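You operate a simulated robot arm through the tools that you are given. There is no shell and no other tool. Be economical: measure what you need, move in short steps, check, and stop when the job is done.

The job below is to be done with a simulated two-armed robot. You get a single attempt, and the scene is never put back.

Task
Level the stand, lift the top cover onto the open case with both hands, clamp it.
Fine: bubble between its lines first; cover square between the guides; purple and cream clamps locked.

Only the result counts: the job must be done as asked and must still hold three seconds after the hand-in. Knocking over, shifting, dropping, spilling or breaking anything else fails it. A push-on lid holds only when it is set on centred and level and pressed home; a screw cap is set on level and turned clockwise until tight.

Robot
Two 7-joint arms with two-finger parallel grippers on one trunk, on a base that drives. Base frame: it is fixed to the floor where the robot stands at the start and does not move with it; the origin is under the middle of the robot, x ahead of it, y to its left, z up. Units: cm, degrees, N and s.
The left shoulder is at the start at [6, 14.3, 95.2], the right one opposite. With the tool pointing down near the work surface each hand reaches from about 10 to 64 cm from the robot's upright axis, wherever it stands, measured 20 degrees to its own side. Places, roughly: top of the open case [30, -50, 80]; purple clamp [50, -40, 90]; cream clamp [10, -30, 90]; brown clamp [-140, 0, 80]; black clamp [-140, 20, 80]; back panel [-125, 0, 75]. Payload 1.57 kg a hand.
The TCP of each hand is the grasp point between the finger pads, 3 cm short of the fingertips. In the tool frame z runs along the fingers and y along their closing line. Largest opening 11 cm; finger width 2.4, thickness 1.2; the body of the gripper, 4.8 by 11.2 cm, starts 7.8 cm behind the TCP.
Orientation is told as [roll, pitch, yaw] about the base's x, y, z axes, in that order, counted from this pose: with the fingers straight down and closing along the base's y, the tool's x points along the base's -x, its y along +y and its z along -z.

Tools
- The arms move only by the tool nudge_tool. It takes "left_targets", "right_targets" or both (then of equal length, played together; a hand with none holds still); each is a list of rows, each an object of numbers (a shift or turn left out is 0, a gripper value left out holds the last): "tx", "ty", "tz": the shift along the tool's x, y, z in cm; "ax", "ay", "az": the turn, a rotation vector about the tool's x, y, z in degrees; "fingers": the opening, from 0 (shut) to 1 (fully open). In form: [{"tx": .., "ty": .., "tz": .., "ax": .., "ay": .., "az": .., "fingers": ..}, ...]. A call has 1 to 12 rows; each row is the pose to reach, as a shift and turn from the pose commanded when the call began, along the tool's axes at that moment. Each row takes 0.2 s and may step no farther than 5 cm and 8.6 degrees from the row before; otherwise, or with a gripper value out of range, the whole call is refused. A pose out of reach is approached as far as the arm can. The call stops where the force on the tool passes 40 N (or 10 N more than at its start, if that is more) or the arm is blocked; 0.2 s more then pass. The fingers move at their own pace (about 4.5 cm/s each) and stop on an object; they squeeze with about 41 N. The grip force told is the motor's: it shows also when the fingers shut on nothing. Time passes only in rows, and 0.2 s behind the last, so rows that repeat a pose let the fingers close. It gives the time, the measured TCP pose, the force on the tool (base axes), the opening and the grip force at its end, in the units of the frame above (readings bear some noise).
- Cameras (640 x 400 px; columns grow to the right, rows downward): "scene" is now at [3.01, -4.46, 155.64]; the picture's right is [-0.60, -0.80, 0.00], its down [-0.65, 0.49, -0.59] and it looks along [0.47, -0.35, -0.81] (base axes); focal length 278 px, centre (320, 200). "left" rides on the left gripper at [7, -1.6, -14.1] in its tool frame; the picture's right is [0.23, 0.97, 0.00], its down [-0.86, 0.20, -0.48] and it looks along [-0.47, 0.11, 0.88] (tool axes); focal length 222 px, centre (320, 200). "right" rides on the right gripper at [7, 1.6, -14.1] in its tool frame; the picture's right is [-0.23, 0.97, 0.00], its down [-0.86, -0.20, -0.48] and it looks along [-0.47, -0.11, 0.88] (tool axes); focal length 222 px, centre (320, 200). There is no depth. A picture from a camera that has moved, and an enlarged one, comes with that camera's place and axes in the base frame and with its lens.
- camera(camera): a new picture of that camera. No time passes.
- move_column(by): slides the trunk up (or, below 0, down) by that many cm; the arms and the scene camera ride with it, the base frame stays. It gives what a move gives, with no picture.
- roll_base(legs): drives the robot by 1 to 6 legs, each [ahead, left, turn to the left] in cm, cm and degrees, along the robot's own axes; the way and the turn of a leg run together, so that a leg with both is an arc; at most 150 cm and 180 degrees a leg. The arms and the cameras ride along, it lands a little off, and it stops where it bumps. It gives what a move gives.
- turn_head(pan, tilt): turns the head with the scene camera to pan (to the left, within 86 degrees either way) and tilt (down, from -29 to 69), counted from straight ahead of the robot. It gives what a move gives.
- zoom(camera, box): a new picture of the part [left, top, right, bottom] of that camera's present view, enlarged. No time passes.
- job_done(): hands the job in; it is judged then, once.

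Work in short steps. Places have to be worked out from the pictures, the camera data and where the tool is seen: move nearer, look again, correct. Check each grasp and each placing, and mend what went wrong. You have 120 turns and 88 pictures in all, those below and enlarged ones among them. Open the grippers and draw the arms clear of the work before you hand the job in, unless the task says otherwise; then end with one line.

The tools are called after "Emit:" by a JSON object that holds its "op" and its "data". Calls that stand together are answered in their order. nudge_tool: Moves the arms, as the interface text tells. Its arguments: {"type":"object","properties":{"left_targets":{"type":"array","items":{"type":"object","properties":{"tx":{"type":"number"},"ty":{"type":"number"},"tz":{"type":"number"},"ax":{"type":"number"},"ay":{"type":"number"},"az":{"type":"number"},"fingers":{"type":"number"}}}},"right_targets":{"type":"array","items":{"type":"object","properties":{"tx":{"type":"number"},"ty":{"type":"number"},"tz":{"type":"number"},"ax":{"type":"number"},"ay":{"type":"number"},"az":{"type":"number"},"fingers":{"type":"number"}}}}},"required":[]} The other tools are called the same way: move_column (by) slides the trunk up or down; roll_base (legs) drives the base; turn_head (pan, tilt) turns the head that bears the scene camera; camera (camera) takes a picture; zoom (camera, box) takes an enlarged picture of a part of a camera's view; job_done () hands the job in.

At the start:

```text
time: 0.0
left_tcp_pos: [46.19, -2.36, 111.88]
left_tool_rot: [0.0, -0.1, -0.1]
left_ft_force: [-0.2, -0.7, -1.4]
left_finger_gap: 11.02
left_grasp_force: 0.1
right_tcp_pos: [36.24, -41.31, 114.79]
right_tool_rot: [0.0, 0.1, 0.0]
right_ft_force: [0.4, -0.9, -0.5]
right_finger_gap: 11.02
right_grasp_force: 0.0
trunk travel left (down, up): [-55.1, 3.9]
robot x, y, heading: [-0.09, 0.12, 0.4]
head pan, tilt: [-36.8, 54.1]
```

scene: 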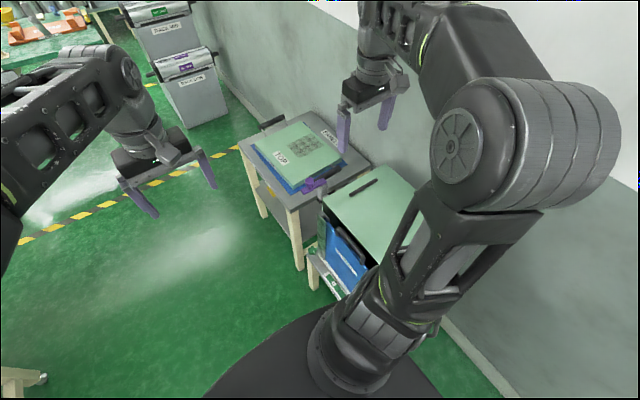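
right: 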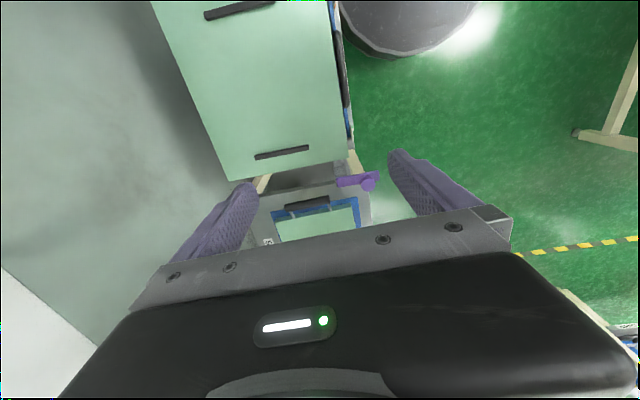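
left: 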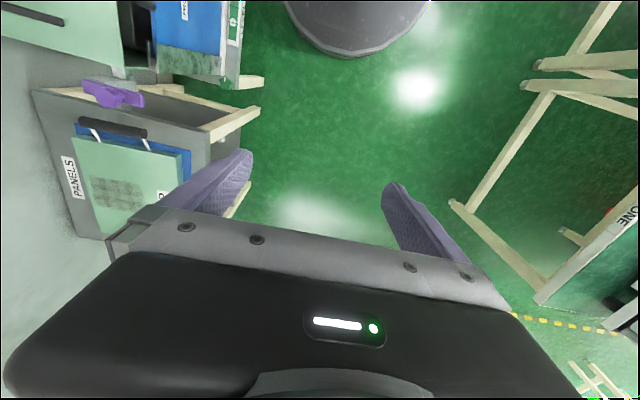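

I start by looking closer at the panel table and the case in the present views.

Emit:
{"op": "zoom", "data": {"camera": "scene", "box": [220, 90, 440, 310]}}

Emit:
{"op": "zoom", "data": {"camera": "right", "box": [140, 0, 400, 250]}}

Emit:
{"op": "zoom", "data": {"camera": "left", "box": [0, 0, 260, 250]}}

```text
1.82 times, centred on (330, 200) of scene
camera zoom: at [3.01, -4.46, 155.64], right [-0.6, -0.8, 0.0], down [-0.65, 0.49, -0.59], along [0.47, -0.35, -0.81], focal length 506 px, centre (302, 200)
```

zoom: 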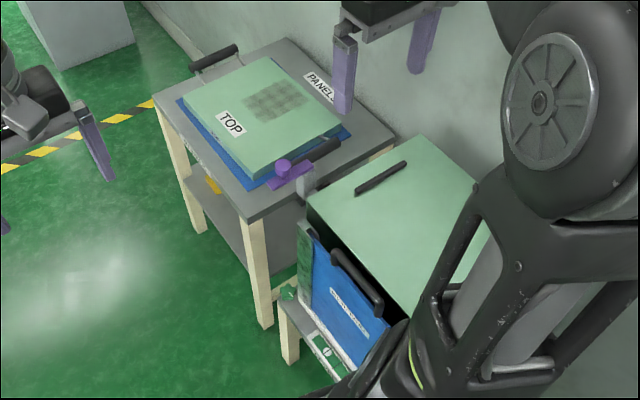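

```text
1.60 times, centred on (270, 125) of right
camera zoom: at [29.1, -39.83, 128.95], right [0.23, 0.97, 0.0], down [0.86, -0.2, 0.48], along [0.47, -0.11, -0.88], focal length 355 px, centre (400, 320)
```

zoom: 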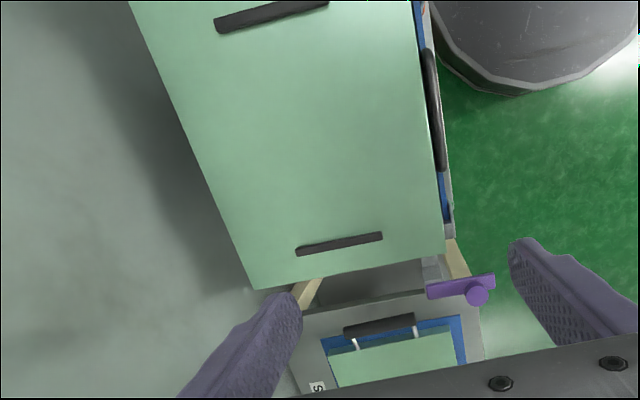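

```text
1.60 times, centred on (130, 125) of left
camera zoom: at [39.0, -4.12, 125.88], right [-0.23, 0.97, 0.0], down [0.85, 0.2, 0.48], along [0.47, 0.11, -0.88], focal length 355 px, centre (624, 320)
```

zoom: 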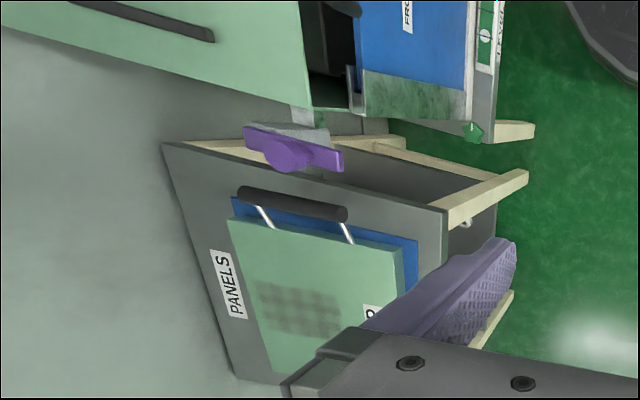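

The case lies right of the robot, panel table ahead of it. I turn the head to the right to see the case.

Emit:
{"op": "turn_head", "data": {"pan": -70, "tilt": 50}}

Emit:
{"op": "camera", "data": {"camera": "scene"}}

```text
time: 1.0
left_tcp_pos: [46.11, -2.48, 111.8]
left_tool_rot: [0.0, 0.0, 0.1]
left_ft_force: [-0.4, -0.1, 1.0]
left_finger_gap: 11.01
left_grasp_force: 0.1
right_tcp_pos: [36.11, -41.53, 114.68]
right_tool_rot: [0.0, 0.0, 0.0]
right_ft_force: [0.8, -0.3, -0.4]
right_finger_gap: 11.0
right_grasp_force: 0.1
trunk travel left (down, up): [-55.1, 3.9]
robot x, y, heading: [0.26, -0.05, 0.1]
head pan, tilt: [-70.0, 50.0]
```

```text
81 pictures are left
camera scene: at [-0.2, -7.32, 156.17], right [-0.94, -0.34, 0.0], down [-0.26, 0.72, -0.64], along [0.22, -0.6, -0.77], focal length 278 px, centre (320, 200)
```

scene: 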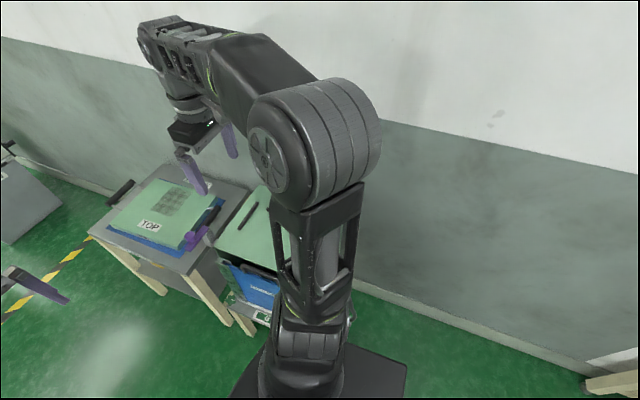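

The robot should face the case (towards -y). I drive away from the wall to the left by 30 cm and then turn right by 90°, hands staying high above all.

Emit:
{"op": "roll_base", "data": {"legs": [[0, 30, 0], [0, 0, -90]]}}

Emit:
{"op": "turn_head", "data": {"pan": 5, "tilt": 50}}

Emit:
{"op": "camera", "data": {"camera": "scene"}}

```text
time: 6.8
left_tcp_pos: [-1.71, -15.94, 111.96]
left_tool_rot: [0.0, -0.1, -89.2]
left_ft_force: [0.4, -0.2, -0.5]
left_finger_gap: 10.99
left_grasp_force: 0.1
right_tcp_pos: [-41.08, -6.47, 114.7]
right_tool_rot: [0.0, 0.0, -89.1]
right_ft_force: [1.0, 0.1, -0.4]
right_finger_gap: 10.97
right_grasp_force: 0.0
trunk travel left (down, up): [-55.1, 3.9]
robot x, y, heading: [-0.23, 30.32, -89.1]
head pan, tilt: [-70.0, 50.0]
```

```text
time: 8.3
left_tcp_pos: [-1.67, -15.91, 111.93]
left_tool_rot: [0.0, -0.2, -89.1]
left_ft_force: [-0.2, 0.8, 0.0]
left_finger_gap: 11.01
left_grasp_force: 0.0
right_tcp_pos: [-40.96, -6.59, 114.76]
right_tool_rot: [-0.1, -0.1, -88.9]
right_ft_force: [-0.4, -1.0, -0.1]
right_finger_gap: 11.02
right_grasp_force: 0.2
trunk travel left (down, up): [-55.1, 3.9]
robot x, y, heading: [-0.21, 29.71, -88.9]
head pan, tilt: [5.0, 50.0]
```

```text
80 pictures are left
camera scene: at [0.79, 25.45, 156.17], right [-0.99, -0.1, 0.0], down [-0.08, 0.76, -0.64], along [0.07, -0.64, -0.77], focal length 278 px, centre (320, 200)
```

scene: 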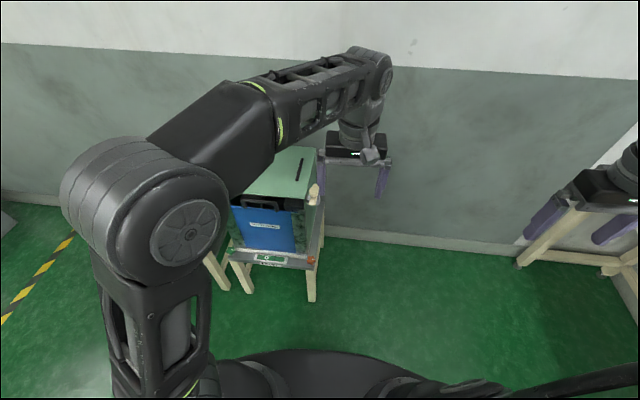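

Now the case front is visible. I roll left (+x) 32 cm to be centred in front of the case and look.

Emit:
{"op": "roll_base", "data": {"legs": [[0, 32, 0]]}}

Emit:
{"op": "turn_head", "data": {"pan": 0, "tilt": 52}}

Emit:
{"op": "camera", "data": {"camera": "scene"}}

```text
time: 10.4
left_tcp_pos: [30.33, -15.37, 111.94]
left_tool_rot: [-0.1, -0.1, -89.1]
left_ft_force: [0.7, 0.2, -1.0]
left_finger_gap: 11.0
left_grasp_force: 0.2
right_tcp_pos: [-8.9, -6.17, 114.74]
right_tool_rot: [0.0, 0.0, -88.9]
right_ft_force: [-0.7, 0.8, 0.5]
right_finger_gap: 11.01
right_grasp_force: 0.0
trunk travel left (down, up): [-55.1, 3.9]
robot x, y, heading: [31.43, 31.09, -89.0]
head pan, tilt: [5.0, 50.0]
```

```text
time: 11.1
left_tcp_pos: [30.21, -15.42, 111.99]
left_tool_rot: [0.1, -0.2, -89.0]
left_ft_force: [-0.2, 0.7, -0.8]
left_finger_gap: 11.0
left_grasp_force: 0.1
right_tcp_pos: [-8.98, -6.18, 114.53]
right_tool_rot: [0.1, -0.1, -89.1]
right_ft_force: [-0.5, 0.4, 0.3]
right_finger_gap: 11.0
right_grasp_force: 0.0
trunk travel left (down, up): [-55.1, 3.9]
robot x, y, heading: [31.63, 30.62, -89.3]
head pan, tilt: [0.0, 52.0]
```

```text
79 pictures are left
camera scene: at [32.02, 26.13, 155.91], right [-1.0, -0.02, 0.0], down [-0.01, 0.79, -0.62], along [0.01, -0.62, -0.79], focal length 278 px, centre (320, 200)
```

scene: 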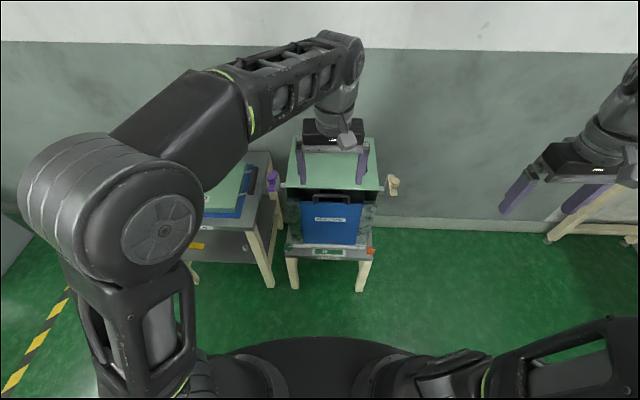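

I zoom onto the case; the front view shows whether its green top is open.

Emit:
{"op": "zoom", "data": {"camera": "scene", "box": [250, 120, 420, 300]}}

Emit:
{"op": "camera", "data": {"camera": "left"}}

```text
2.22 times, centred on (335, 210) of scene
camera zoom: at [32.02, 26.13, 155.91], right [-1.0, -0.02, 0.0], down [-0.01, 0.79, -0.62], along [0.01, -0.62, -0.79], focal length 619 px, centre (287, 178)
```

zoom: 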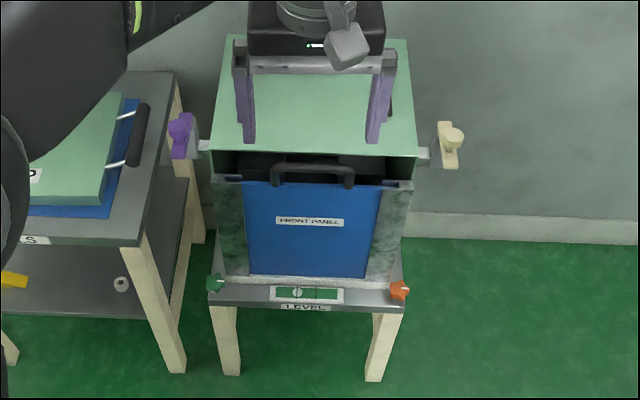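

```text
77 pictures are left
camera left: at [28.37, -8.53, 125.87], right [0.97, 0.24, 0.0], down [0.21, -0.85, 0.48], along [0.12, -0.47, -0.88], focal length 222 px, centre (320, 200)
```

left: 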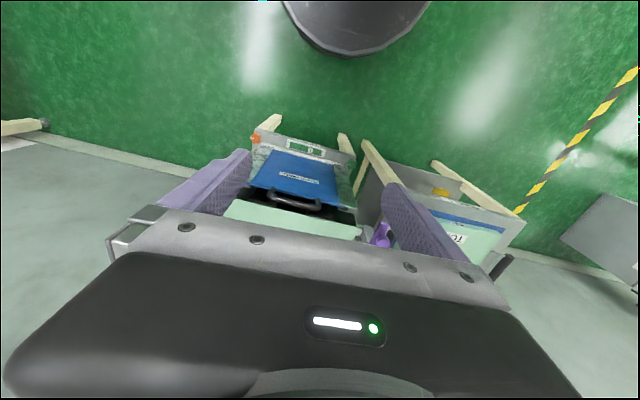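

The left hand hides the top. I move it 25 cm to the left and 5 back, then look again.

Emit:
{"op": "nudge_tool", "data": {"left_targets": [{"ty": 4.5}, {"ty": 9}, {"ty": 13.5}, {"ty": 18}, {"ty": 22, "tx": 2}, {"ty": 25, "tx": 5}]}}

Emit:
{"op": "zoom", "data": {"camera": "scene", "box": [180, 120, 420, 300]}}

```text
time: 12.5
left_tcp_pos: [55.19, -9.81, 112.07]
left_tool_rot: [-0.1, -0.1, -89.1]
left_ft_force: [0.2, 0.2, -0.4]
left_finger_gap: 11.0
left_grasp_force: 0.0
right_tcp_pos: [-9.02, -5.8, 114.72]
right_tool_rot: [0.0, -0.1, -89.1]
right_ft_force: [0.1, 0.6, 0.3]
right_finger_gap: 11.0
right_grasp_force: 0.0
trunk travel left (down, up): [-55.1, 3.9]
robot x, y, heading: [32.07, 30.42, -88.9]
head pan, tilt: [0.0, 52.0]
```

```text
2.22 times, centred on (300, 210) of scene
camera zoom: at [32.1, 26.25, 155.91], right [-1.0, -0.02, 0.0], down [-0.01, 0.79, -0.62], along [0.01, -0.62, -0.79], focal length 619 px, centre (364, 178)
```

zoom: 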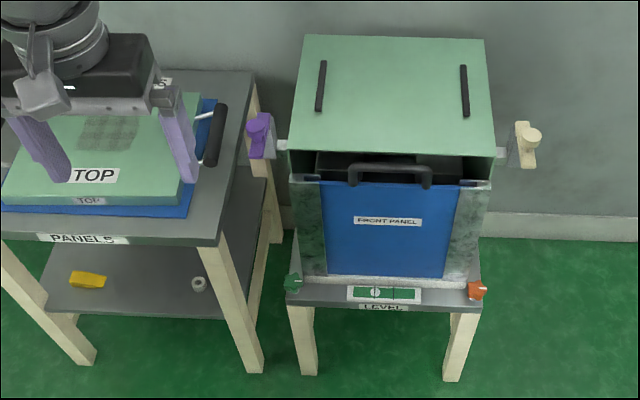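

Two dark bars sit on the green top plate. To see heights and guides I lower the trunk 35 cm (hands stay in front of the tables, clear) and look flatter.

Emit:
{"op": "move_column", "data": {"by": -35}}

Emit:
{"op": "turn_head", "data": {"pan": 0, "tilt": 33}}

Emit:
{"op": "camera", "data": {"camera": "scene"}}

```text
time: 15.9
left_tcp_pos: [55.11, -9.84, 77.09]
left_tool_rot: [0.0, -0.1, -89.0]
left_ft_force: [0.9, 0.6, 0.0]
left_finger_gap: 11.02
left_grasp_force: 0.1
right_tcp_pos: [-8.91, -6.03, 79.76]
right_tool_rot: [0.0, 0.0, -89.1]
right_ft_force: [0.4, -0.1, -0.2]
right_finger_gap: 11.0
right_grasp_force: 0.0
trunk travel left (down, up): [-20.1, 38.9]
robot x, y, heading: [31.6, 30.79, -89.1]
head pan, tilt: [0.0, 52.0]
```

```text
time: 16.7
left_tcp_pos: [55.03, -9.86, 77.2]
left_tool_rot: [0.1, -0.1, -89.0]
left_ft_force: [0.4, -0.2, -0.2]
left_finger_gap: 11.0
left_grasp_force: 0.0
right_tcp_pos: [-8.98, -6.07, 79.71]
right_tool_rot: [0.0, 0.0, -88.8]
right_ft_force: [-0.1, 0.0, 0.0]
right_finger_gap: 11.01
right_grasp_force: 0.0
trunk travel left (down, up): [-20.1, 38.9]
robot x, y, heading: [31.78, 30.55, -89.1]
head pan, tilt: [0.0, 33.0]
```

```text
75 pictures are left
camera scene: at [32.07, 24.74, 123.65], right [-1.0, -0.02, 0.0], down [-0.01, 0.55, -0.84], along [0.01, -0.84, -0.55], focal length 278 px, centre (320, 200)
```

scene: 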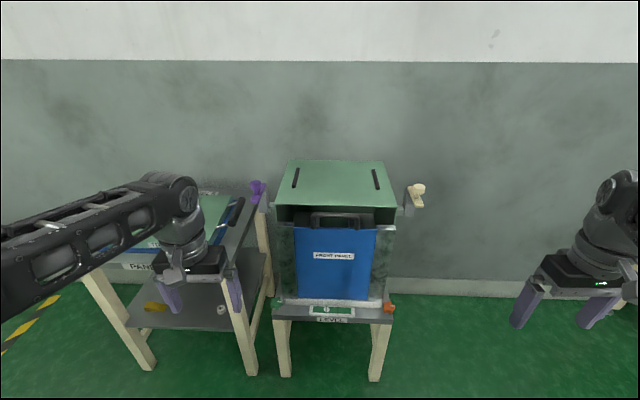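

Emit:
{"op": "zoom", "data": {"camera": "scene", "box": [240, 140, 440, 340]}}

```text
2.00 times, centred on (340, 240) of scene
camera zoom: at [32.07, 24.74, 123.65], right [-1.0, -0.02, 0.0], down [-0.01, 0.55, -0.84], along [0.01, -0.84, -0.55], focal length 557 px, centre (280, 120)
```

zoom: 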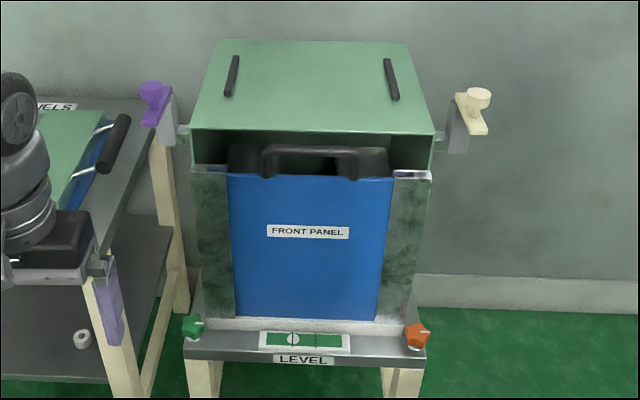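

Let me see the level vial and the knobs in detail.

Emit:
{"op": "zoom", "data": {"camera": "scene", "box": [265, 280, 405, 335]}}

Emit:
{"op": "zoom", "data": {"camera": "scene", "box": [235, 150, 440, 230]}}

```text
4.57 times, centred on (335, 308) of scene
camera zoom: at [32.07, 24.74, 123.65], right [-1.0, -0.02, 0.0], down [-0.01, 0.55, -0.84], along [0.01, -0.84, -0.55], focal length 1273 px, centre (251, -291)
```

zoom: 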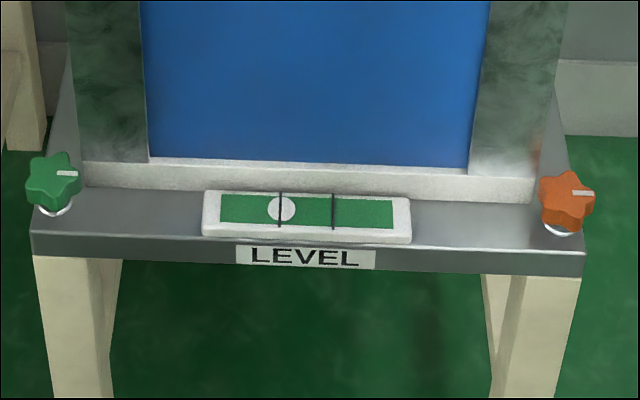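

```text
3.12 times, centred on (338, 190) of scene
camera zoom: at [32.07, 24.74, 123.65], right [-1.0, -0.02, 0.0], down [-0.01, 0.55, -0.84], along [0.01, -0.84, -0.55], focal length 869 px, centre (265, 231)
```

zoom: 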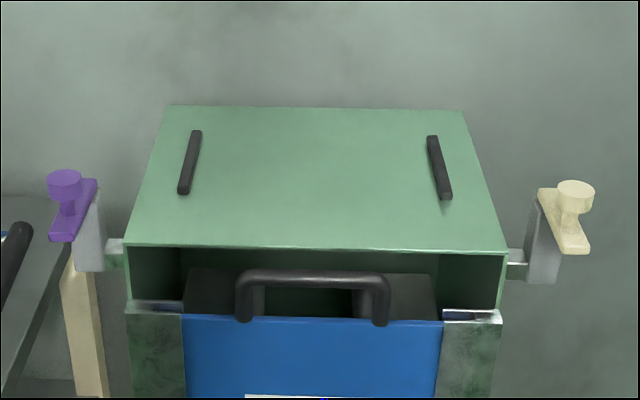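

Bubble is left of its lines (left side high), so the orange knob on the free right side is the one to try. I draw the left hand back and up so it stays clear, then drive forward 20 cm.

Emit:
{"op": "nudge_tool", "data": {"left_targets": [{"tx": 3, "tz": -3}, {"tx": 6, "tz": -6}, {"tx": 9, "tz": -9}, {"tx": 12, "tz": -12}]}}

Emit:
{"op": "roll_base", "data": {"legs": [[20, 0, 0]]}}

Emit:
{"op": "camera", "data": {"camera": "right"}}

Emit:
{"op": "camera", "data": {"camera": "scene"}}

```text
time: 17.7
left_tcp_pos: [54.54, -1.77, 79.33]
left_tool_rot: [0.0, -0.1, -89.0]
left_ft_force: [-0.5, -0.9, 0.2]
left_finger_gap: 10.98
left_grasp_force: 0.0
left hand out of reach, approached as far as the arm can: row 1, 2, 3, 4
right_tcp_pos: [-9.05, -6.04, 79.77]
right_tool_rot: [0.1, 0.0, -89.0]
right_ft_force: [-0.3, -0.1, 0.7]
right_finger_gap: 11.0
right_grasp_force: 0.0
trunk travel left (down, up): [-20.1, 38.9]
robot x, y, heading: [32.07, 30.57, -89.0]
head pan, tilt: [0.0, 33.0]
```

```text
time: 19.3
left_tcp_pos: [55.02, -21.4, 79.33]
left_tool_rot: [0.0, -0.1, -88.8]
left_ft_force: [-0.8, -0.7, -0.6]
left_finger_gap: 10.98
left_grasp_force: 0.0
right_tcp_pos: [-8.53, -25.8, 79.72]
right_tool_rot: [-0.1, 0.0, -88.9]
right_ft_force: [0.5, -1.1, 0.3]
right_finger_gap: 10.99
right_grasp_force: 0.2
trunk travel left (down, up): [-20.1, 38.9]
robot x, y, heading: [32.55, 11.21, -88.9]
head pan, tilt: [0.0, 33.0]
```

```text
71 pictures are left
camera right: at [-7.12, -18.84, 93.95], right [0.98, -0.21, 0.0], down [-0.18, -0.86, 0.48], along [-0.1, -0.47, -0.88], focal length 222 px, centre (320, 200)
```

right: 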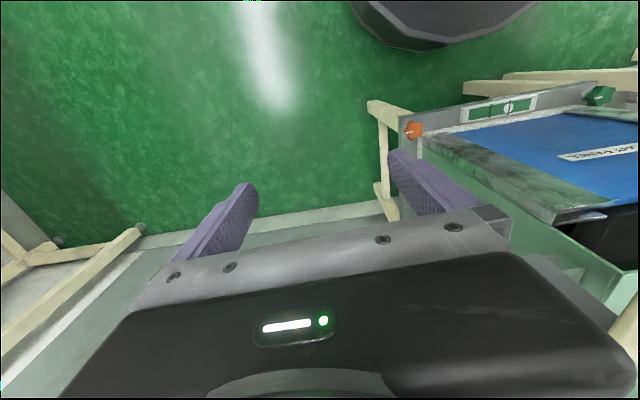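

```text
70 pictures are left
camera scene: at [32.43, 5.02, 123.65], right [-1.0, -0.02, 0.0], down [-0.01, 0.54, -0.84], along [0.02, -0.84, -0.54], focal length 278 px, centre (320, 200)
```

scene: 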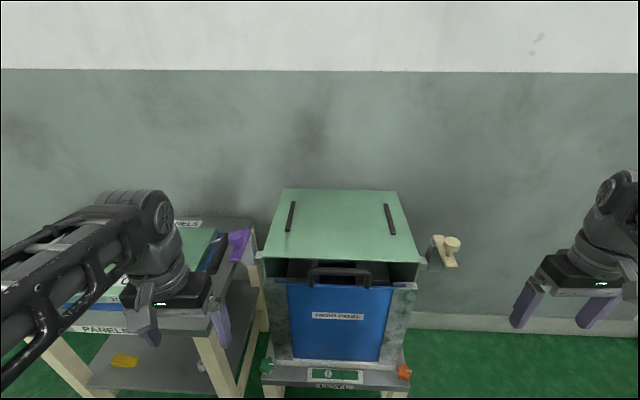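

Orange knob triangulates to about (10.3, -34.2, 42.5). I bring the right hand above it at z≈60 and check with the wrist camera.

Emit:
{"op": "nudge_tool", "data": {"right_targets": [{"ty": 4, "tx": -2}, {"ty": 8, "tx": -4, "tz": 2}, {"ty": 12, "tx": -6, "tz": 4}, {"ty": 15.5, "tx": -7.5, "tz": 7}, {"ty": 18.6, "tx": -8.8, "tz": 10}, {"ty": 18.6, "tx": -8.8, "tz": 15}, {"ty": 18.6, "tx": -8.8, "tz": 20}]}}

Emit:
{"op": "camera", "data": {"camera": "right"}}

Emit:
{"op": "zoom", "data": {"camera": "scene", "box": [250, 200, 490, 400]}}

```text
time: 20.4
left_tcp_pos: [54.9, -21.51, 79.33]
left_tool_rot: [-0.1, 0.0, -89.1]
left_ft_force: [0.6, -0.2, 0.3]
left_finger_gap: 11.02
left_grasp_force: 0.1
right_tcp_pos: [5.67, -32.66, 73.32]
right_tool_rot: [-0.9, 0.6, -90.1]
right_ft_force: [-6.0, 10.2, 3.4]
right_finger_gap: 10.89
right_grasp_force: 0.0
trunk travel left (down, up): [-20.1, 38.9]
robot x, y, heading: [32.27, 11.08, -88.8]
head pan, tilt: [0.0, 33.0]
stopped in row 5 (right hand): the force on the tool passed its limit (the readings are from after the stop); the commanded pose is now the measured one
```

```text
69 pictures are left
camera right: at [7.45, -25.85, 87.57], right [0.97, -0.23, -0.02], down [-0.19, -0.86, 0.47], along [-0.12, -0.46, -0.88], focal length 222 px, centre (320, 200)
```

right: 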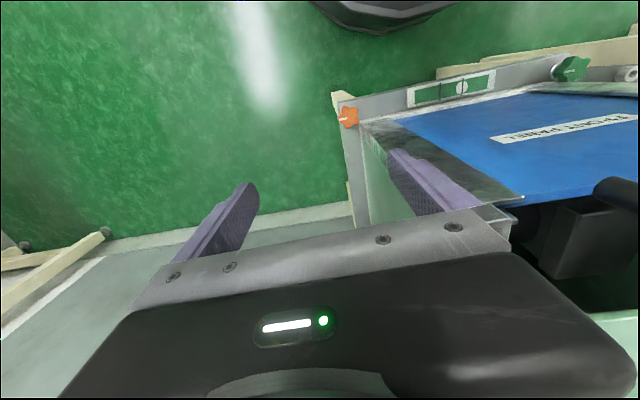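

```text
2.00 times, centred on (370, 300) of scene
camera zoom: at [32.41, 5.12, 123.66], right [-1.0, -0.01, 0.0], down [-0.01, 0.54, -0.84], along [0.01, -0.84, -0.54], focal length 557 px, centre (220, 0)
```

zoom: 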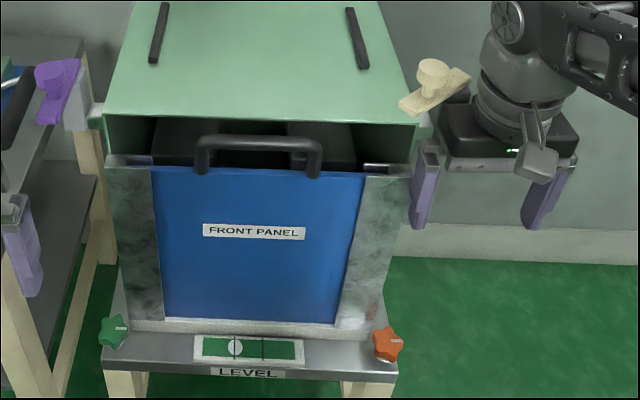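

The hand bumped the cream clamp lever (it got swung somewhat). I back off right away to the outside and towards the robot.

Emit:
{"op": "nudge_tool", "data": {"right_targets": [{"tx": 3, "ty": -2}, {"tx": 6, "ty": -4}, {"tx": 9, "ty": -5}]}}

Emit:
{"op": "zoom", "data": {"camera": "scene", "box": [230, 180, 490, 400]}}

```text
time: 21.2
left_tcp_pos: [54.91, -21.53, 79.34]
left_tool_rot: [0.0, 0.0, -89.0]
left_ft_force: [0.3, 0.5, 0.8]
left_finger_gap: 10.98
left_grasp_force: 0.0
right_tcp_pos: [0.63, -23.98, 73.32]
right_tool_rot: [-0.8, 0.3, -89.9]
right_ft_force: [-0.3, -0.1, -0.2]
right_finger_gap: 10.99
right_grasp_force: 0.0
trunk travel left (down, up): [-20.1, 38.9]
robot x, y, heading: [32.21, 10.93, -89.1]
head pan, tilt: [0.0, 33.0]
```

```text
1.82 times, centred on (360, 290) of scene
camera zoom: at [32.39, 5.0, 123.65], right [-1.0, -0.02, 0.0], down [-0.01, 0.54, -0.84], along [0.01, -0.84, -0.54], focal length 506 px, centre (247, 36)
```

zoom: 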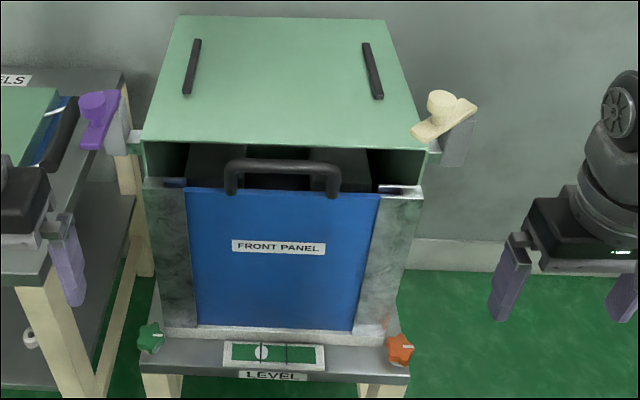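

The lever now points half over the plate; I'll swing it back later. Now I go down in front of the stand (y≈-27) to z≈52, then look at the knob.

Emit:
{"op": "nudge_tool", "data": {"right_targets": [{"tz": 4}, {"tz": 8}, {"tz": 12, "ty": 2}, {"tz": 16, "ty": 5}, {"tz": 20, "ty": 7.5, "tx": -1}, {"tz": 21, "ty": 9.7, "tx": -2}]}}

Emit:
{"op": "camera", "data": {"camera": "right"}}

```text
time: 22.6
left_tcp_pos: [54.78, -21.51, 79.32]
left_tool_rot: [0.1, -0.1, -89.1]
left_ft_force: [0.8, -0.5, -0.6]
left_finger_gap: 11.02
left_grasp_force: 0.1
right_tcp_pos: [10.4, -25.67, 51.97]
right_tool_rot: [-0.8, 0.3, -90.0]
right_ft_force: [0.8, 0.1, 0.0]
right_finger_gap: 11.01
right_grasp_force: 0.1
trunk travel left (down, up): [-20.1, 38.9]
robot x, y, heading: [32.07, 10.85, -89.2]
head pan, tilt: [0.0, 33.0]
```

```text
66 pictures are left
camera right: at [12.16, -18.79, 66.36], right [0.97, -0.23, -0.01], down [-0.19, -0.86, 0.48], along [-0.12, -0.46, -0.88], focal length 222 px, centre (320, 200)
```

right: 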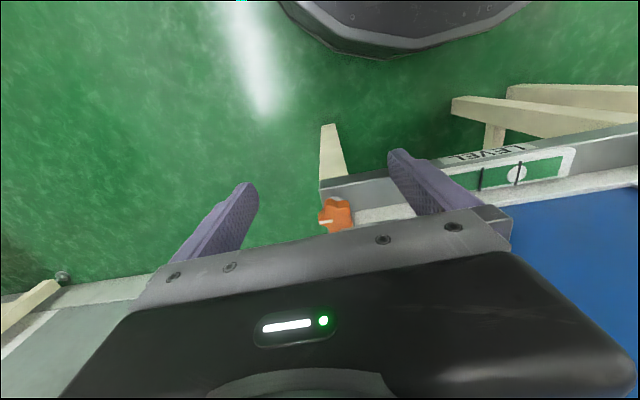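

Knob confirmed at (10.4, -33.6). I move forward 8 cm over it at z≈52 then down to 46.

Emit:
{"op": "nudge_tool", "data": {"right_targets": [{"tx": -4}, {"tx": -8}, {"tx": -8, "tz": 3}, {"tx": -8, "tz": 6}]}}

Emit:
{"op": "zoom", "data": {"camera": "scene", "box": [300, 230, 480, 400]}}

Emit:
{"op": "camera", "data": {"camera": "right"}}

```text
time: 23.3
left_tcp_pos: [53.95, -20.68, 79.38]
left_tool_rot: [-0.1, -0.2, -90.0]
left_ft_force: [0.6, 0.7, -0.6]
left_finger_gap: 11.0
left_grasp_force: 0.1
right_tcp_pos: [8.89, -31.15, 50.31]
right_tool_rot: [-1.1, 1.9, -90.5]
right_ft_force: [-5.7, 35.5, 3.1]
right_finger_gap: 11.0
right_grasp_force: 0.0
trunk travel left (down, up): [-20.1, 38.9]
robot x, y, heading: [31.82, 12.0, -89.9]
head pan, tilt: [0.0, 33.0]
stopped in row 3 (right hand): the force on the tool passed its limit (the readings are from after the stop); the commanded pose is now the measured one
```

```text
2.35 times, centred on (390, 315) of scene
camera zoom: at [31.91, 6.31, 123.64], right [-1.0, 0.0, 0.0], down [0.0, 0.54, -0.84], along [0.0, -0.84, -0.54], focal length 655 px, centre (155, -71)
```

zoom: 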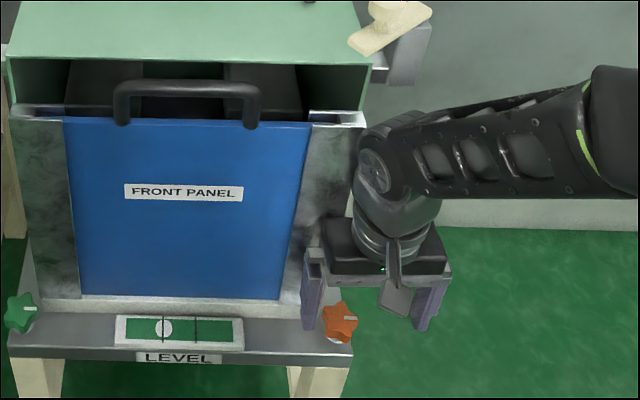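

```text
64 pictures are left
camera right: at [10.76, -24.69, 64.7], right [0.97, -0.24, -0.03], down [-0.2, -0.87, 0.45], along [-0.13, -0.44, -0.89], focal length 222 px, centre (320, 200)
```

right: 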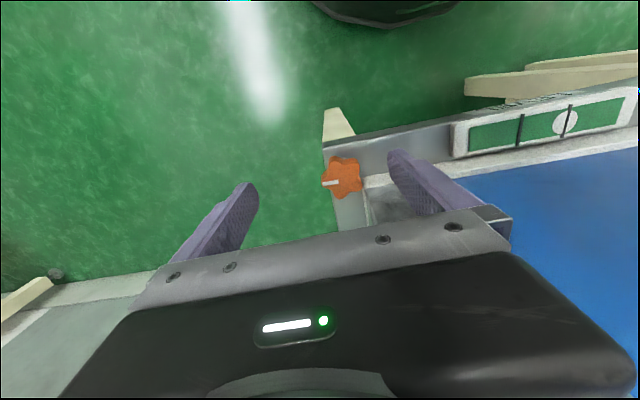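

The wrist bulge touched the case's front pillar; I back off and will instead approach with the hand leaned back towards the robot (~30°).

Emit:
{"op": "nudge_tool", "data": {"right_targets": [{"tx": 4, "ty": 0.5}, {"tx": 8, "ty": 1.5, "tz": -1}, {"tx": 8, "ty": 1.5, "tz": -1, "ay": -8}, {"tx": 8, "ty": 1.5, "tz": -1, "ay": -16}, {"tx": 8, "ty": 1.5, "tz": -1, "ay": -24}, {"tx": 8, "ty": 1.5, "tz": -1, "ay": -32}]}}

Emit:
{"op": "camera", "data": {"camera": "scene"}}

Emit:
{"op": "camera", "data": {"camera": "right"}}

```text
time: 24.7
left_tcp_pos: [54.02, -20.83, 79.19]
left_tool_rot: [0.0, 0.0, -89.9]
left_ft_force: [0.1, -0.3, -0.3]
left_finger_gap: 10.97
left_grasp_force: 0.1
right_tcp_pos: [9.77, -31.38, 50.72]
right_tool_rot: [-1.0, -30.2, -90.1]
right_ft_force: [0.1, 1.7, -0.1]
right_finger_gap: 10.85
right_grasp_force: 0.0
right hand out of reach, approached as far as the arm can: row 4, 5, 6
trunk travel left (down, up): [-20.1, 38.9]
robot x, y, heading: [31.67, 12.07, -90.1]
head pan, tilt: [0.0, 33.0]
```

```text
63 pictures are left
camera scene: at [31.86, 5.94, 123.65], right [-1.0, 0.0, 0.0], down [0.0, 0.54, -0.84], along [0.0, -0.84, -0.54], focal length 278 px, centre (320, 200)
```

scene: 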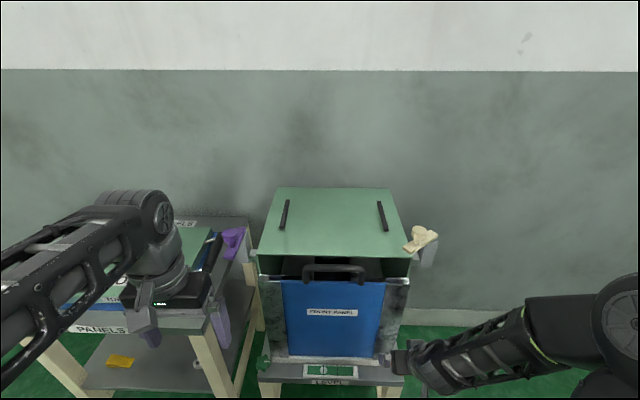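

```text
62 pictures are left
camera right: at [11.72, -18.36, 59.6], right [0.97, -0.21, 0.1], down [-0.19, -0.5, 0.85], along [-0.13, -0.84, -0.52], focal length 222 px, centre (320, 200)
```

right: 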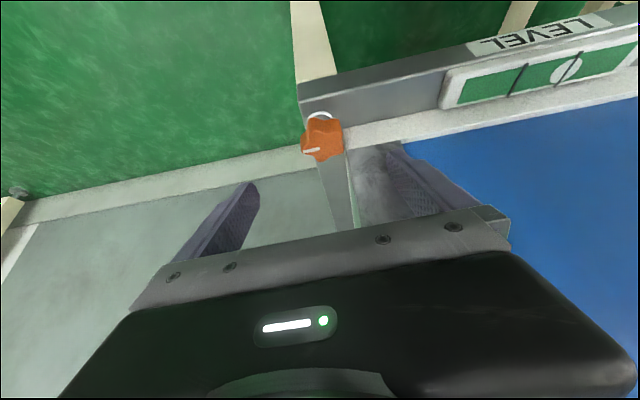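

The hand is leaned 30°, but reach is cramped so close; I back the base 10 cm and re-read.

Emit:
{"op": "roll_base", "data": {"legs": [[-10, 0, 0]]}}

Emit:
{"op": "nudge_tool", "data": {"right_targets": [{}]}}

Emit:
{"op": "camera", "data": {"camera": "right"}}

```text
time: 25.9
left_tcp_pos: [53.95, -10.81, 79.28]
left_tool_rot: [0.1, 0.0, -89.9]
left_ft_force: [0.2, 0.2, 0.2]
left_finger_gap: 10.97
left_grasp_force: 0.1
right_tcp_pos: [9.86, -21.58, 50.88]
right_tool_rot: [-1.1, -30.4, -89.9]
right_ft_force: [-0.1, 0.7, -0.4]
right_finger_gap: 11.0
right_grasp_force: 0.1
trunk travel left (down, up): [-20.1, 38.9]
robot x, y, heading: [31.86, 21.79, -89.7]
head pan, tilt: [0.0, 33.0]
```

```text
time: 26.3
left_tcp_pos: [53.93, -10.94, 79.24]
left_tool_rot: [0.0, 0.0, -89.9]
left_ft_force: [0.2, 1.1, -0.2]
left_finger_gap: 11.0
left_grasp_force: 0.0
right_tcp_pos: [9.92, -21.53, 50.92]
right_tool_rot: [-1.0, -30.4, -89.9]
right_ft_force: [0.0, 0.4, -0.6]
right_finger_gap: 11.01
right_grasp_force: 0.1
trunk travel left (down, up): [-20.1, 38.9]
robot x, y, heading: [31.82, 21.38, -89.6]
head pan, tilt: [0.0, 33.0]
```

```text
61 pictures are left
camera right: at [11.72, -8.44, 59.65], right [0.97, -0.2, 0.1], down [-0.19, -0.49, 0.85], along [-0.12, -0.85, -0.52], focal length 222 px, centre (320, 200)
```

right: 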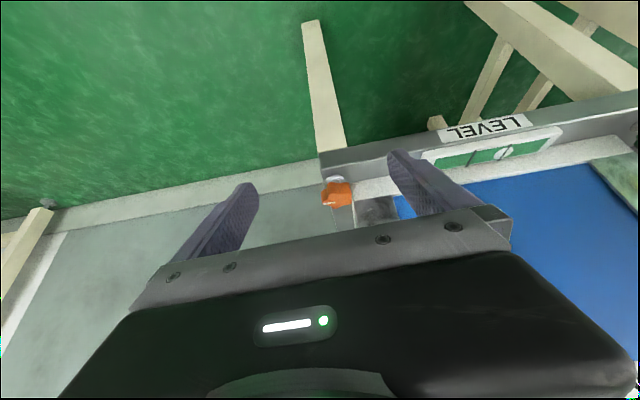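

Knob now refined at about (10.4, -33, 44). I slide in along the leaned tool in two steps.

Emit:
{"op": "nudge_tool", "data": {"right_targets": [{"tx": -3.5, "tz": 3, "ty": 0.5}, {"tx": -6.7, "tz": 6, "ty": 0.5}, {"tx": -6.7, "tz": 8.5, "ty": 0.5}, {"tx": -6.7, "tz": 10.5, "ty": 0.5}]}}

Emit:
{"op": "camera", "data": {"camera": "right"}}

Emit:
{"op": "zoom", "data": {"camera": "scene", "box": [250, 200, 450, 360]}}

```text
time: 27.3
left_tcp_pos: [53.91, -10.71, 79.42]
left_tool_rot: [0.0, -0.1, -90.0]
left_ft_force: [0.3, 0.9, 0.0]
left_finger_gap: 10.99
left_grasp_force: 0.1
right_tcp_pos: [10.65, -31.62, 45.87]
right_tool_rot: [-0.6, -30.1, -89.4]
right_ft_force: [-2.2, 20.9, 17.0]
right_finger_gap: 10.84
right_grasp_force: 0.1
trunk travel left (down, up): [-20.1, 38.9]
robot x, y, heading: [31.29, 21.97, -90.3]
head pan, tilt: [0.0, 33.0]
stopped in row 4 (right hand): the force on the tool passed its limit (the readings are from after the stop); the commanded pose is now the measured one
```

```text
60 pictures are left
camera right: at [12.25, -18.46, 54.69], right [0.98, -0.19, 0.1], down [-0.19, -0.5, 0.84], along [-0.11, -0.84, -0.52], focal length 222 px, centre (320, 200)
```

right: 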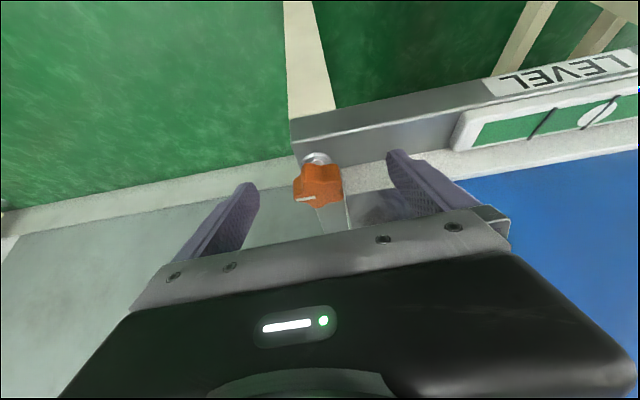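

```text
2.50 times, centred on (350, 280) of scene
camera zoom: at [31.85, 16.36, 123.67], right [-1.0, 0.0, 0.0], down [0.0, 0.54, -0.84], along [0.0, -0.84, -0.54], focal length 696 px, centre (245, 0)
```

zoom: 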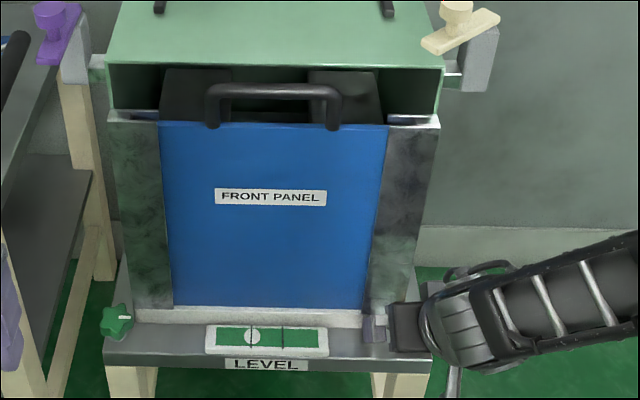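

The inner fingertip touched the white ledge by the pillar. I back off a little, narrow the fingers to ~6.5 cm, and go in again.

Emit:
{"op": "nudge_tool", "data": {"right_targets": [{"tz": -2, "ty": -0.3, "fingers": 0.6}, {"tz": -2, "ty": -0.3, "fingers": 0.6}, {"tz": -2, "ty": -0.3, "fingers": 0.6}, {"tz": 0, "ty": -0.3, "fingers": 0.6}, {"tz": 1.3, "ty": -0.3, "fingers": 0.6}, {"tz": 2.3, "ty": -0.3, "fingers": 0.6}]}}

Emit:
{"op": "camera", "data": {"camera": "right"}}

```text
time: 28.4
left_tcp_pos: [53.8, -10.58, 79.28]
left_tool_rot: [0.0, -0.1, -90.1]
left_ft_force: [0.7, -0.2, 0.4]
left_finger_gap: 10.98
left_grasp_force: 0.0
right_tcp_pos: [10.49, -31.59, 45.56]
right_tool_rot: [-0.4, -29.9, -89.3]
right_ft_force: [-1.6, 13.1, 11.0]
right_finger_gap: 6.52
right_grasp_force: 0.0
trunk travel left (down, up): [-20.1, 38.9]
robot x, y, heading: [31.77, 22.31, -90.1]
head pan, tilt: [0.0, 33.0]
stopped in row 5 (right hand): the force on the tool passed its limit (the readings are from after the stop); the commanded pose is now the measured one
```

```text
58 pictures are left
camera right: at [12.06, -18.43, 54.4], right [0.98, -0.19, 0.11], down [-0.19, -0.5, 0.84], along [-0.1, -0.84, -0.53], focal length 222 px, centre (320, 200)
```

right: 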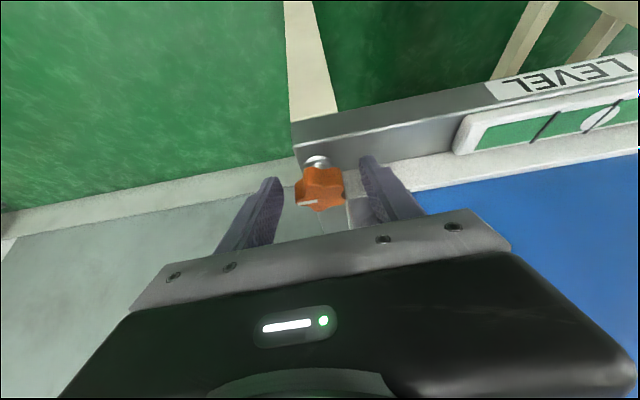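

The fingertips rest about at the stand surface while the knob lies about 2 cm ahead of the TCP, between the pads. I relieve slightly and close on it.

Emit:
{"op": "nudge_tool", "data": {"right_targets": [{"tz": -0.3, "fingers": 0.3}, {"tz": -0.3, "fingers": 0.3}, {"tz": -0.3, "fingers": 0.3}, {"tz": -0.3, "fingers": 0.3}]}}

Emit:
{"op": "zoom", "data": {"camera": "right", "box": [220, 60, 640, 260]}}

```text
time: 29.4
left_tcp_pos: [53.85, -10.69, 79.24]
left_tool_rot: [0.0, 0.0, -90.2]
left_ft_force: [-0.8, -0.2, 0.3]
left_finger_gap: 11.0
left_grasp_force: 0.0
right_tcp_pos: [10.59, -31.48, 45.63]
right_tool_rot: [-0.4, -29.9, -89.3]
right_ft_force: [4.6, 6.6, -5.2]
right_finger_gap: 3.9
right_grasp_force: 17.3
trunk travel left (down, up): [-20.1, 38.9]
robot x, y, heading: [31.72, 22.22, -90.3]
head pan, tilt: [0.0, 33.0]
```

```text
1.52 times, centred on (430, 160) of right
camera zoom: at [12.05, -18.39, 54.53], right [0.98, -0.19, 0.11], down [-0.19, -0.51, 0.84], along [-0.1, -0.84, -0.53], focal length 338 px, centre (152, 261)
```

zoom: 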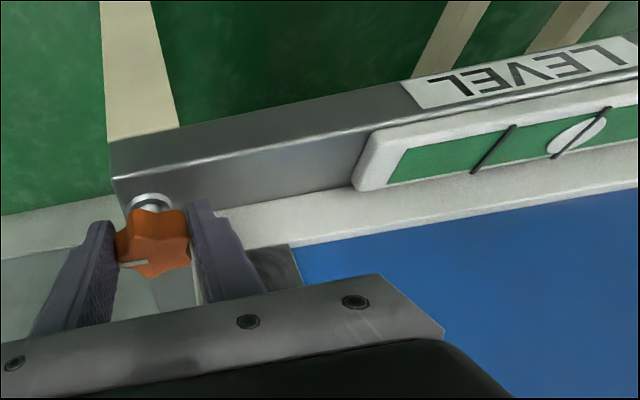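

The knob is held (gap 3.9). I turn it clockwise (seen from above) 40° about the vertical and watch the bubble.

Emit:
{"op": "nudge_tool", "data": {"right_targets": [{"ty": 0.19, "ax": 4, "az": 6.9, "fingers": 0.2}, {"ty": 0.39, "tx": -0.04, "ax": 8, "az": 13.8, "fingers": 0.2}, {"ty": 0.57, "tx": -0.1, "tz": 0.06, "ax": 12, "az": 20.8, "fingers": 0.2}, {"ty": 0.74, "tx": -0.18, "tz": 0.1, "ax": 16, "az": 27.7, "fingers": 0.2}, {"ty": 0.9, "tx": -0.28, "tz": 0.17, "ax": 20, "az": 34.6, "fingers": 0.2}]}}

Emit:
{"op": "zoom", "data": {"camera": "scene", "box": [270, 270, 430, 350]}}

```text
time: 30.1
left_tcp_pos: [53.73, -10.59, 79.46]
left_tool_rot: [0.0, -0.1, -90.2]
left_ft_force: [-0.3, -0.3, -0.4]
left_finger_gap: 11.01
left_grasp_force: 0.0
right_tcp_pos: [11.05, -30.87, 45.71]
right_tool_rot: [-0.5, -29.5, -106.3]
right_ft_force: [-1.6, 11.6, 14.3]
right_finger_gap: 3.71
right_grasp_force: 8.7
trunk travel left (down, up): [-20.1, 38.9]
robot x, y, heading: [31.49, 22.53, -90.3]
head pan, tilt: [0.0, 33.0]
stopped in row 3 (right hand): the force on the tool passed its limit (the readings are from after the stop); the commanded pose is now the measured one
```

```text
4.00 times, centred on (350, 310) of scene
camera zoom: at [31.81, 16.39, 123.69], right [-1.0, 0.0, 0.0], down [0.0, 0.54, -0.84], along [0.0, -0.84, -0.54], focal length 1114 px, centre (200, -240)
```

zoom: 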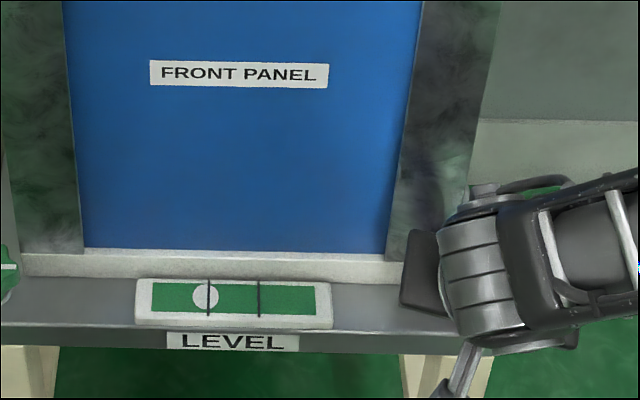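

Stopped by force after about 17°. I check the knob in the wrist view.

Emit:
{"op": "zoom", "data": {"camera": "right", "box": [220, 60, 640, 260]}}

```text
1.52 times, centred on (430, 160) of right
camera zoom: at [16.36, -18.86, 54.58], right [0.88, -0.47, 0.1], down [-0.33, -0.43, 0.84], along [-0.35, -0.77, -0.53], focal length 338 px, centre (152, 261)
```

zoom: 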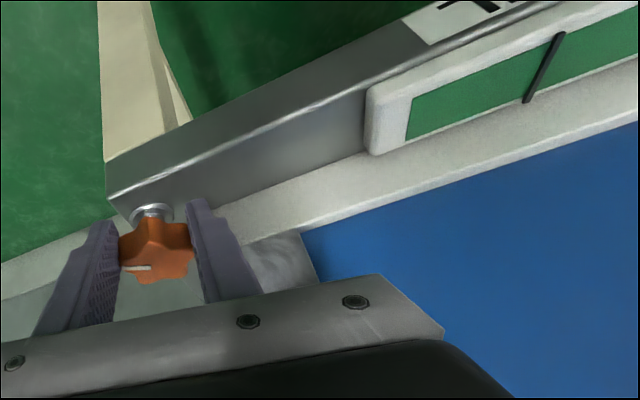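

The knob followed the hand; the bubble moved slightly the wrong way if at all. I ease off 0.4 cm and turn counter-clockwise 48°.

Emit:
{"op": "nudge_tool", "data": {"right_targets": [{"tz": -0.4, "fingers": 0.1}, {"ty": -0.24, "tz": -0.4, "tx": -0.01, "ax": -4, "az": -6.9, "fingers": 0.1}, {"ty": -0.47, "tz": -0.37, "tx": -0.06, "ax": -8, "az": -13.8, "fingers": 0.1}, {"ty": -0.69, "tz": -0.33, "tx": -0.13, "ax": -12, "az": -20.8, "fingers": 0.1}, {"ty": -0.9, "tz": -0.27, "tx": -0.22, "ax": -16, "az": -27.7, "fingers": 0.1}, {"ty": -1.09, "tz": -0.2, "tx": -0.34, "ax": -20, "az": -34.6, "fingers": 0.1}, {"ty": -1.26, "tz": -0.12, "tx": -0.49, "ax": -24, "az": -41.5, "fingers": 0.1}]}}

Emit:
{"op": "zoom", "data": {"camera": "scene", "box": [270, 270, 430, 350]}}

Emit:
{"op": "zoom", "data": {"camera": "right", "box": [220, 60, 640, 260]}}

```text
time: 31.7
left_tcp_pos: [53.67, -10.77, 79.34]
left_tool_rot: [0.0, 0.1, -90.2]
left_ft_force: [0.4, -0.4, 0.1]
left_finger_gap: 11.0
left_grasp_force: 0.1
right_tcp_pos: [9.56, -30.96, 45.81]
right_tool_rot: [0.2, -29.2, -58.7]
right_ft_force: [-2.5, -16.9, -16.4]
right_finger_gap: 3.71
right_grasp_force: 43.1
trunk travel left (down, up): [-20.1, 38.9]
robot x, y, heading: [31.5, 22.49, -90.2]
head pan, tilt: [0.0, 33.0]
```

```text
4.00 times, centred on (350, 310) of scene
camera zoom: at [31.74, 16.01, 123.64], right [-1.0, 0.0, 0.0], down [0.0, 0.55, -0.84], along [0.0, -0.84, -0.55], focal length 1114 px, centre (200, -240)
```

zoom: 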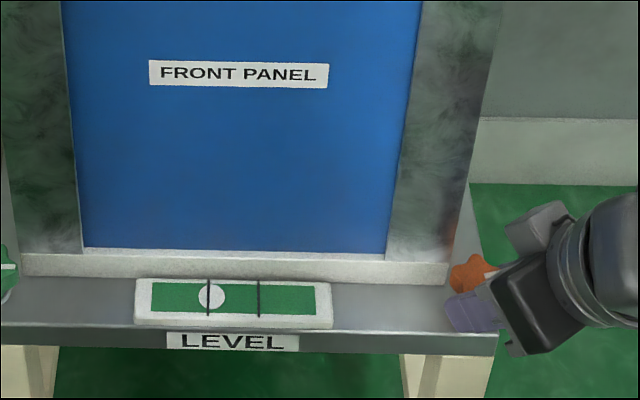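

```text
1.52 times, centred on (430, 160) of right
camera zoom: at [4.21, -19.12, 54.81], right [0.93, 0.34, 0.11], down [0.09, -0.54, 0.83], along [0.34, -0.77, -0.54], focal length 338 px, centre (152, 261)
```

zoom: 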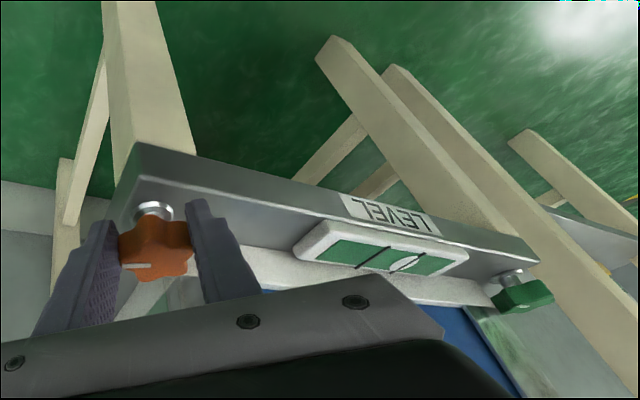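

Counter-clockwise moves the bubble right (about 0.1 gap per 48°). I need about 200° more; I continue turning this way by 48°.

Emit:
{"op": "nudge_tool", "data": {"right_targets": [{"tz": 0.4, "fingers": 0.1}, {"ty": -0.24, "tz": 0.4, "tx": -0.01, "ax": -4, "az": -6.9, "fingers": 0.1}, {"ty": -0.47, "tz": 0.43, "tx": -0.06, "ax": -8, "az": -13.8, "fingers": 0.1}, {"ty": -0.69, "tz": 0.47, "tx": -0.13, "ax": -12, "az": -20.8, "fingers": 0.1}, {"ty": -0.9, "tz": 0.53, "tx": -0.22, "ax": -16, "az": -27.7, "fingers": 0.1}, {"ty": -1.09, "tz": 0.6, "tx": -0.34, "ax": -20, "az": -34.6, "fingers": 0.1}, {"ty": -1.26, "tz": 0.68, "tx": -0.49, "ax": -24, "az": -41.5, "fingers": 0.1}]}}

Emit:
{"op": "zoom", "data": {"camera": "scene", "box": [270, 270, 430, 350]}}

```text
time: 33.3
left_tcp_pos: [53.82, -10.64, 79.36]
left_tool_rot: [0.1, -0.1, -90.1]
left_ft_force: [-0.2, 0.0, -0.1]
left_finger_gap: 10.99
left_grasp_force: 0.1
right_tcp_pos: [8.87, -32.24, 45.67]
right_tool_rot: [0.5, -29.6, -11.0]
right_ft_force: [-23.6, 2.4, 21.4]
right_finger_gap: 3.7
right_grasp_force: 43.8
trunk travel left (down, up): [-20.1, 38.9]
robot x, y, heading: [31.68, 22.21, -90.2]
head pan, tilt: [0.0, 33.0]
```

```text
4.00 times, centred on (350, 310) of scene
camera zoom: at [31.75, 16.37, 123.66], right [-1.0, 0.0, 0.0], down [0.0, 0.54, -0.84], along [0.0, -0.84, -0.54], focal length 1114 px, centre (200, -240)
```

zoom: 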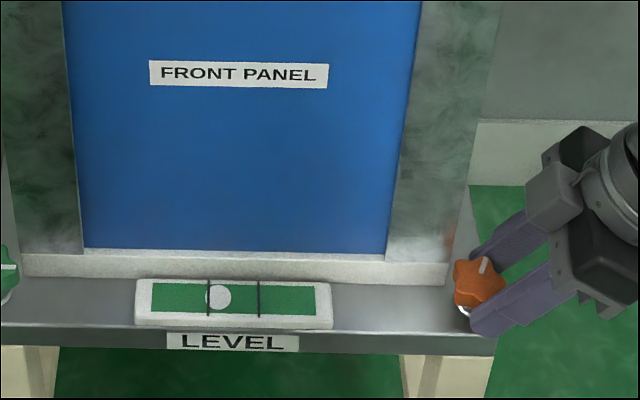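

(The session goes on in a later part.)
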